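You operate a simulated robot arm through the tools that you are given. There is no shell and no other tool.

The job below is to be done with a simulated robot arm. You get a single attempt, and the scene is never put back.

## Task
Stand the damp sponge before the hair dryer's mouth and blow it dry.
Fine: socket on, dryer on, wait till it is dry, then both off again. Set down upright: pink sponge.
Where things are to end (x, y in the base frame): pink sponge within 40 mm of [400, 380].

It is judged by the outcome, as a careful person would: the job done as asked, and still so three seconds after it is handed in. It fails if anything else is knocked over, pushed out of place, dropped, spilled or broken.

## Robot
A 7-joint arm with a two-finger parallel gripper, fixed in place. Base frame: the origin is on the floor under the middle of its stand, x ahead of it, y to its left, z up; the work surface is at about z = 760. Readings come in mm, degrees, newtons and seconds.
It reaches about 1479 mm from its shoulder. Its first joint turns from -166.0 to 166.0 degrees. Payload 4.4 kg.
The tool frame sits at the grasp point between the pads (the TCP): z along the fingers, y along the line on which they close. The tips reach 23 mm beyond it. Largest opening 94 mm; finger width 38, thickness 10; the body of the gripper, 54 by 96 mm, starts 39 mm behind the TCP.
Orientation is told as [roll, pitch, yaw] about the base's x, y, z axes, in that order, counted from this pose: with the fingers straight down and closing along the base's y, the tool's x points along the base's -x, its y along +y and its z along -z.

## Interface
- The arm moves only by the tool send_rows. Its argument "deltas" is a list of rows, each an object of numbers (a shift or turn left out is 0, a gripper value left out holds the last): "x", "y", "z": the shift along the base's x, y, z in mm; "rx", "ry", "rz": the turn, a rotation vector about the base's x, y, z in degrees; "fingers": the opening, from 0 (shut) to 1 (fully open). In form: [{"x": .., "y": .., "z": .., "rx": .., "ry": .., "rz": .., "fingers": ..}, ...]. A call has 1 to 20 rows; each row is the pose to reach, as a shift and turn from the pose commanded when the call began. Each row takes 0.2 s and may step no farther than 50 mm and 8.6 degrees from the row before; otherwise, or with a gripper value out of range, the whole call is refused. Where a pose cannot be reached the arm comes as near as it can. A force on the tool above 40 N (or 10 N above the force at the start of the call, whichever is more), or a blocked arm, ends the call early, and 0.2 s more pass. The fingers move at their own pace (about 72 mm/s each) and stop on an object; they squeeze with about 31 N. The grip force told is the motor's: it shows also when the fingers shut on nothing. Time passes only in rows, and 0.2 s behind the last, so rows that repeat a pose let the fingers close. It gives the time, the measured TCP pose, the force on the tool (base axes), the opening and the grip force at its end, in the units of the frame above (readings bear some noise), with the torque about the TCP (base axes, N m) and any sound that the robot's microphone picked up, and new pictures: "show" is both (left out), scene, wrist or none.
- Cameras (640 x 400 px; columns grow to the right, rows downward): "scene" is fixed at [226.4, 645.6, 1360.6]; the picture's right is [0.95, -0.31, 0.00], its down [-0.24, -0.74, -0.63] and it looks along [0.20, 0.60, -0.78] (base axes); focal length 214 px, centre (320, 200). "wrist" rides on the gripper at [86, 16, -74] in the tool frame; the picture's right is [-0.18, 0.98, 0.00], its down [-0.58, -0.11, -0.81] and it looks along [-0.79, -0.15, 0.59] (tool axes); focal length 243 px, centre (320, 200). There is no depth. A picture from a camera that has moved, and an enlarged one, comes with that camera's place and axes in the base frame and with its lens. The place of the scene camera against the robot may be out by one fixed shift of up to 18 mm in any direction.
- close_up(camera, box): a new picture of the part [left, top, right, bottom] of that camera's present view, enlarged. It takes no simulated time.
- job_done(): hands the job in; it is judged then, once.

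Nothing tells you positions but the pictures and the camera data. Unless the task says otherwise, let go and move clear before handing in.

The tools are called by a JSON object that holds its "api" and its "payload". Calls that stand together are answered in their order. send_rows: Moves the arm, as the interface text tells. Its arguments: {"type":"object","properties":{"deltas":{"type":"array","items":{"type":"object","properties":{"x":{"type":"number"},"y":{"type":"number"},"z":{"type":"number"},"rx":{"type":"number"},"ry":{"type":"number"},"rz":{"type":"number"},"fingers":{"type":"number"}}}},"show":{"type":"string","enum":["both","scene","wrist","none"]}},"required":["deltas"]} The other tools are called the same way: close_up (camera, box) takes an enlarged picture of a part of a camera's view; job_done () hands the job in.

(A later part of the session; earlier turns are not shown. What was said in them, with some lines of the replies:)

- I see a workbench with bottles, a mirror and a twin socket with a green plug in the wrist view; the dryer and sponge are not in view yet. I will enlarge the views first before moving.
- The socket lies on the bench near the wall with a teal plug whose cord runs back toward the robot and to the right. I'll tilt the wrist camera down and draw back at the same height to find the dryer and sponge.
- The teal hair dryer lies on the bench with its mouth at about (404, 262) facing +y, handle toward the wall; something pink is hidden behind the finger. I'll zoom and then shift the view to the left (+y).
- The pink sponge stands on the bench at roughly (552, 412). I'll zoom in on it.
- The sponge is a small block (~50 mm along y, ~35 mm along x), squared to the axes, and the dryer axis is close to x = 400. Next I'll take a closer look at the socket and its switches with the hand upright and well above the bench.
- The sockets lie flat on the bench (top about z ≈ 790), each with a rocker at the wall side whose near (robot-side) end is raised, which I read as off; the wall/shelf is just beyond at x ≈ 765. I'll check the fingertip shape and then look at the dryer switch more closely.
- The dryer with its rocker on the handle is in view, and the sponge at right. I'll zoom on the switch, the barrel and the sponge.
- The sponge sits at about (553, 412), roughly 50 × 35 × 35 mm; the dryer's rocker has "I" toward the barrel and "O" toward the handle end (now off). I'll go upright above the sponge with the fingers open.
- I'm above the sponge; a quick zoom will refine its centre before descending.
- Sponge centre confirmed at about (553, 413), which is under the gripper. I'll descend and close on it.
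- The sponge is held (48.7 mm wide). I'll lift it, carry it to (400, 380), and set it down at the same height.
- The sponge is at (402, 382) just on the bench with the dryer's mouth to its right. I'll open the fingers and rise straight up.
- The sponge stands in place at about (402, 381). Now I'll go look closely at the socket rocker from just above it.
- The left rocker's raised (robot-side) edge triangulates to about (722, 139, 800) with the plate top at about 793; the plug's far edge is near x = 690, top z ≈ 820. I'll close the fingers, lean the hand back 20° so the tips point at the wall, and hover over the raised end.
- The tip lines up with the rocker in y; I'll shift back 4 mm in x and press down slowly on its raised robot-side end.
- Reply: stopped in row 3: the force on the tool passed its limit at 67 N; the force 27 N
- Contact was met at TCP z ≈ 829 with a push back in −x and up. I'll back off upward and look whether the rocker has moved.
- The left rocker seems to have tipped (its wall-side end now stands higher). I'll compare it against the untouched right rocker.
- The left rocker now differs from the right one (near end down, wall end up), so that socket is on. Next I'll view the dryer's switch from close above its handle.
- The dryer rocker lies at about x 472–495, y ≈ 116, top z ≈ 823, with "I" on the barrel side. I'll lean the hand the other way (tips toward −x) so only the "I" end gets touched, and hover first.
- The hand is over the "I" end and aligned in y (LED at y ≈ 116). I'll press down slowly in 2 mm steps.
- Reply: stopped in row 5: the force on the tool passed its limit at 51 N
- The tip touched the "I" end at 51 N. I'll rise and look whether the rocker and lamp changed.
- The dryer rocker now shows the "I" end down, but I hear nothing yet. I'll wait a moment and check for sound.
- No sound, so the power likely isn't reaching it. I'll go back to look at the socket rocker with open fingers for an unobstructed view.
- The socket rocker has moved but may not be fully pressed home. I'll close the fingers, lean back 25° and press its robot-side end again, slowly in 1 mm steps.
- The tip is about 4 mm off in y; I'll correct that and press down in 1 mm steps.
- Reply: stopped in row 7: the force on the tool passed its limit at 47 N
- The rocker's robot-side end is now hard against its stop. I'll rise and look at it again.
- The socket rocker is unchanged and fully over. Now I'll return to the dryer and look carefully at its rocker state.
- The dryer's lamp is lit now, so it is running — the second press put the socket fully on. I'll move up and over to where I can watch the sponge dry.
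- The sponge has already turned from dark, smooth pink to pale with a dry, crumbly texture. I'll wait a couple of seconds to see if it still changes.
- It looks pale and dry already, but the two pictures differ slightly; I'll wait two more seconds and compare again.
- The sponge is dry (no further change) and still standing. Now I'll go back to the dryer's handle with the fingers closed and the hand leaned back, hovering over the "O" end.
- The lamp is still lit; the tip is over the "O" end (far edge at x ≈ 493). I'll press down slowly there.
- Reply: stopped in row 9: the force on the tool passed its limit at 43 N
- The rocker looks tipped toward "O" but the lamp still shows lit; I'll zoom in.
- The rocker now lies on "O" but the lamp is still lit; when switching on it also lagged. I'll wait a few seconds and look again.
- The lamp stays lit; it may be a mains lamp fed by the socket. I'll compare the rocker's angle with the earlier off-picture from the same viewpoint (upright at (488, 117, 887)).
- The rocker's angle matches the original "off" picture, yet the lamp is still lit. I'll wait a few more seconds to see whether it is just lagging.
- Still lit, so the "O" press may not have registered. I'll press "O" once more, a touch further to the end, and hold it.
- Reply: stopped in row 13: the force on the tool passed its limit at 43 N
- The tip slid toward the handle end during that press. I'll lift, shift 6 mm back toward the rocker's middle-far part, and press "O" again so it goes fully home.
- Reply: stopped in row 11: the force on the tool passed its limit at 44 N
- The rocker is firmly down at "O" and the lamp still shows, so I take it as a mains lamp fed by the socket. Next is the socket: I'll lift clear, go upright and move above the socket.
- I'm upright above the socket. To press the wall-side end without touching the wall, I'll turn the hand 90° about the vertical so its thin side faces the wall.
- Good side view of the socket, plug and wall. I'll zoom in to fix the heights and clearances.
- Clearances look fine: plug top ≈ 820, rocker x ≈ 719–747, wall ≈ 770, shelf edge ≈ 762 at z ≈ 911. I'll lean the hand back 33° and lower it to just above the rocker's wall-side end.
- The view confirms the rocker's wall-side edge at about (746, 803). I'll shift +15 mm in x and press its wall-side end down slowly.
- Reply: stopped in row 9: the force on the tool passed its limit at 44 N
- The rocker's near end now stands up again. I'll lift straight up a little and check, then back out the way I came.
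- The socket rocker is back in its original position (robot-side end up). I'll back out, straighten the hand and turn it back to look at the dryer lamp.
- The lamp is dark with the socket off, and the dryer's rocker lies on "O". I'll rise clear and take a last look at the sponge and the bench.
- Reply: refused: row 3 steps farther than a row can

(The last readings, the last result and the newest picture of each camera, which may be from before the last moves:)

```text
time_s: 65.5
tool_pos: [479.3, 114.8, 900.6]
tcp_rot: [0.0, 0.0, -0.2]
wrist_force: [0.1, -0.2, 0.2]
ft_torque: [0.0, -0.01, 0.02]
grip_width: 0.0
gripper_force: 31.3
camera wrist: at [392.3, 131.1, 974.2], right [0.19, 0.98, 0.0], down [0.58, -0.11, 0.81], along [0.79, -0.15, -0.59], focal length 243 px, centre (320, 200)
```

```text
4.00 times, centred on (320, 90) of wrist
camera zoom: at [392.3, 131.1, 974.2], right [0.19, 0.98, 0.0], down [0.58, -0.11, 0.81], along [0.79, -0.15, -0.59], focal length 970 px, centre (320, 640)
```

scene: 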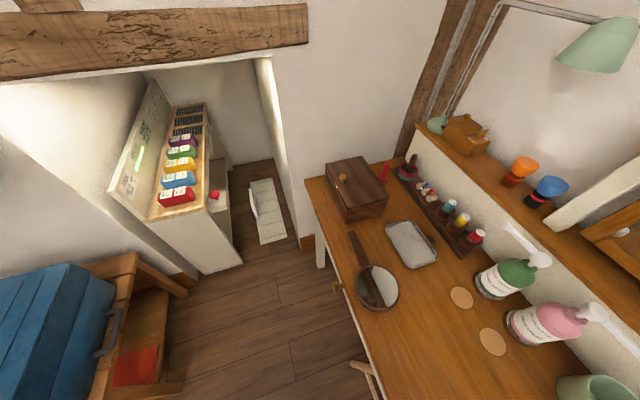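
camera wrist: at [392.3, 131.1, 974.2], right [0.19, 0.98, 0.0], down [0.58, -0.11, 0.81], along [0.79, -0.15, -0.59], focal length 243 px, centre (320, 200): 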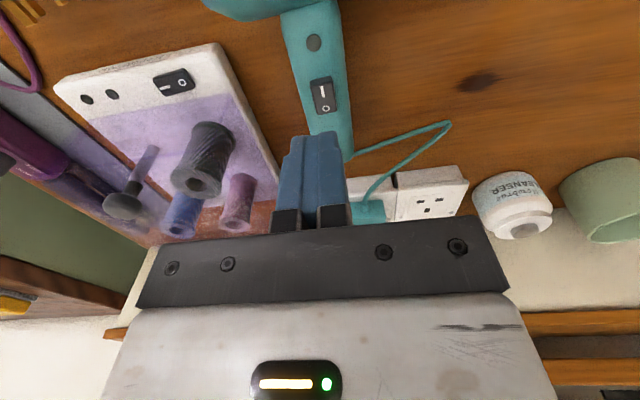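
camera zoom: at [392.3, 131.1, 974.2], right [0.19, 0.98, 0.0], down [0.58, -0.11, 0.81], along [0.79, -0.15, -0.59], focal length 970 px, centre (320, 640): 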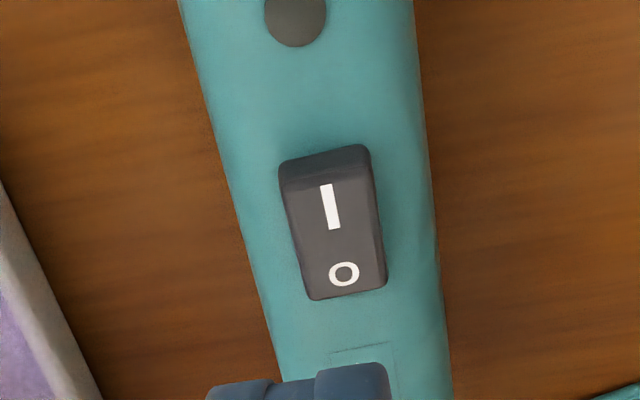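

That move was refused because a row's step was too long; nothing moved, and the dryer rocker clearly shows its "I" end up (off). I'll send the same retreat in shorter steps.

{"api": "send_rows", "payload": {"deltas": [{"z": 40}, {"z": 75, "x": -5, "y": 20}, {"z": 95, "x": -18, "y": 55}, {"z": 110, "x": -32, "y": 92}, {"z": 115, "x": -46, "y": 130}, {"z": 115, "x": -62, "y": 170}, {"z": 115, "x": -80, "y": 208}, {"z": 115, "x": -98, "y": 245, "fingers": 0.85}, {"z": 115, "x": -110, "y": 270, "fingers": 0.85}], "show": "both"}}

{"api": "close_up", "payload": {"camera": "wrist", "box": [0, 20, 400, 260]}}

{"api": "close_up", "payload": {"camera": "wrist", "box": [240, 40, 400, 140]}}

```text
time_s: 67.5
tool_pos: [370.3, 385.6, 1015.5]
tcp_rot: [0.0, 0.1, -0.1]
wrist_force: [0.0, 0.3, 0.1]
ft_torque: [0.0, -0.01, -0.01]
grip_width: 80.3
gripper_force: 0.9
camera wrist: at [283.8, 401.5, 1088.6], right [0.18, 0.98, 0.0], down [0.58, -0.11, 0.81], along [0.79, -0.15, -0.59], focal length 243 px, centre (320, 200)
```

scene: 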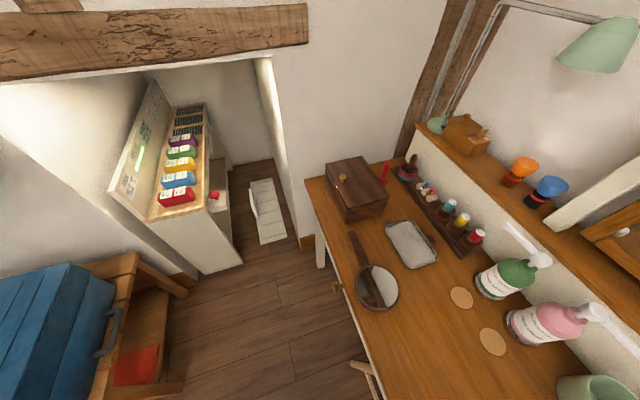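
wrist: 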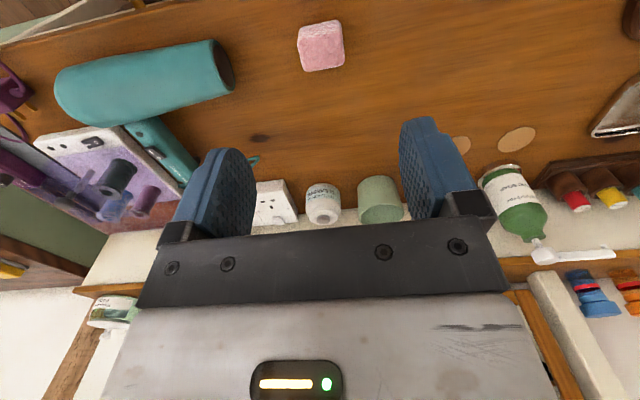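

```text
1.60 times, centred on (200, 140) of wrist
camera zoom: at [283.8, 401.5, 1088.6], right [0.18, 0.98, 0.0], down [0.58, -0.11, 0.81], along [0.79, -0.15, -0.59], focal length 388 px, centre (512, 296)
```

zoom: 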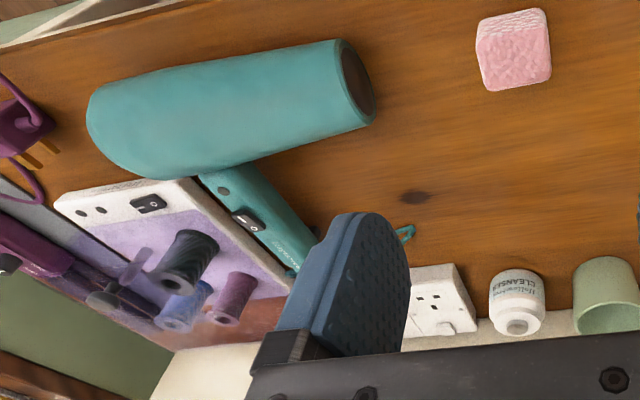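

```text
4.00 times, centred on (320, 90) of wrist
camera zoom: at [283.8, 401.5, 1088.6], right [0.18, 0.98, 0.0], down [0.58, -0.11, 0.81], along [0.79, -0.15, -0.59], focal length 970 px, centre (320, 640)
```

zoom: 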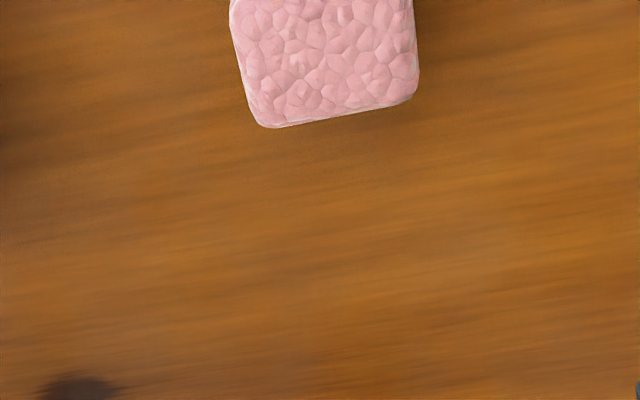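

The dry, pale sponge stands at about (400, 380) in front of the dryer's mouth. The dryer rocker is on "O", the socket is off with the lamp dark, nothing else has moved and the arm is clear, so I'm handing in.

{"api": "job_done", "payload": {}}

```text
The job is handed in.
```

The pink sponge is dry and standing upright at about (400, 380), in front of the hair dryer's mouth. The socket and the dryer are both switched off again.

- **Drying:** the sponge turned from dark, smooth pink to pale and crumbly, and it did not change further over the last two seconds I watched. The microphone never picked up any sound, so I judged this by its look alone.
- **Socket:** it needed two presses to come on. The first tipped its switch but the dryer's lamp stayed dark. I have since pressed it back to its starting position, and the lamp is dark.
- **Dryer switch:** it lies on "O", at the same angle as at the start. Its lamp stayed lit through three presses on "O" and was dark when I next looked, after the socket was off. I take it to be a mains lamp, but I couldn't confirm that separately.
- **Everything else:** nothing else was knocked over or moved in the last pictures. The arm has let go and is clear of the bench.
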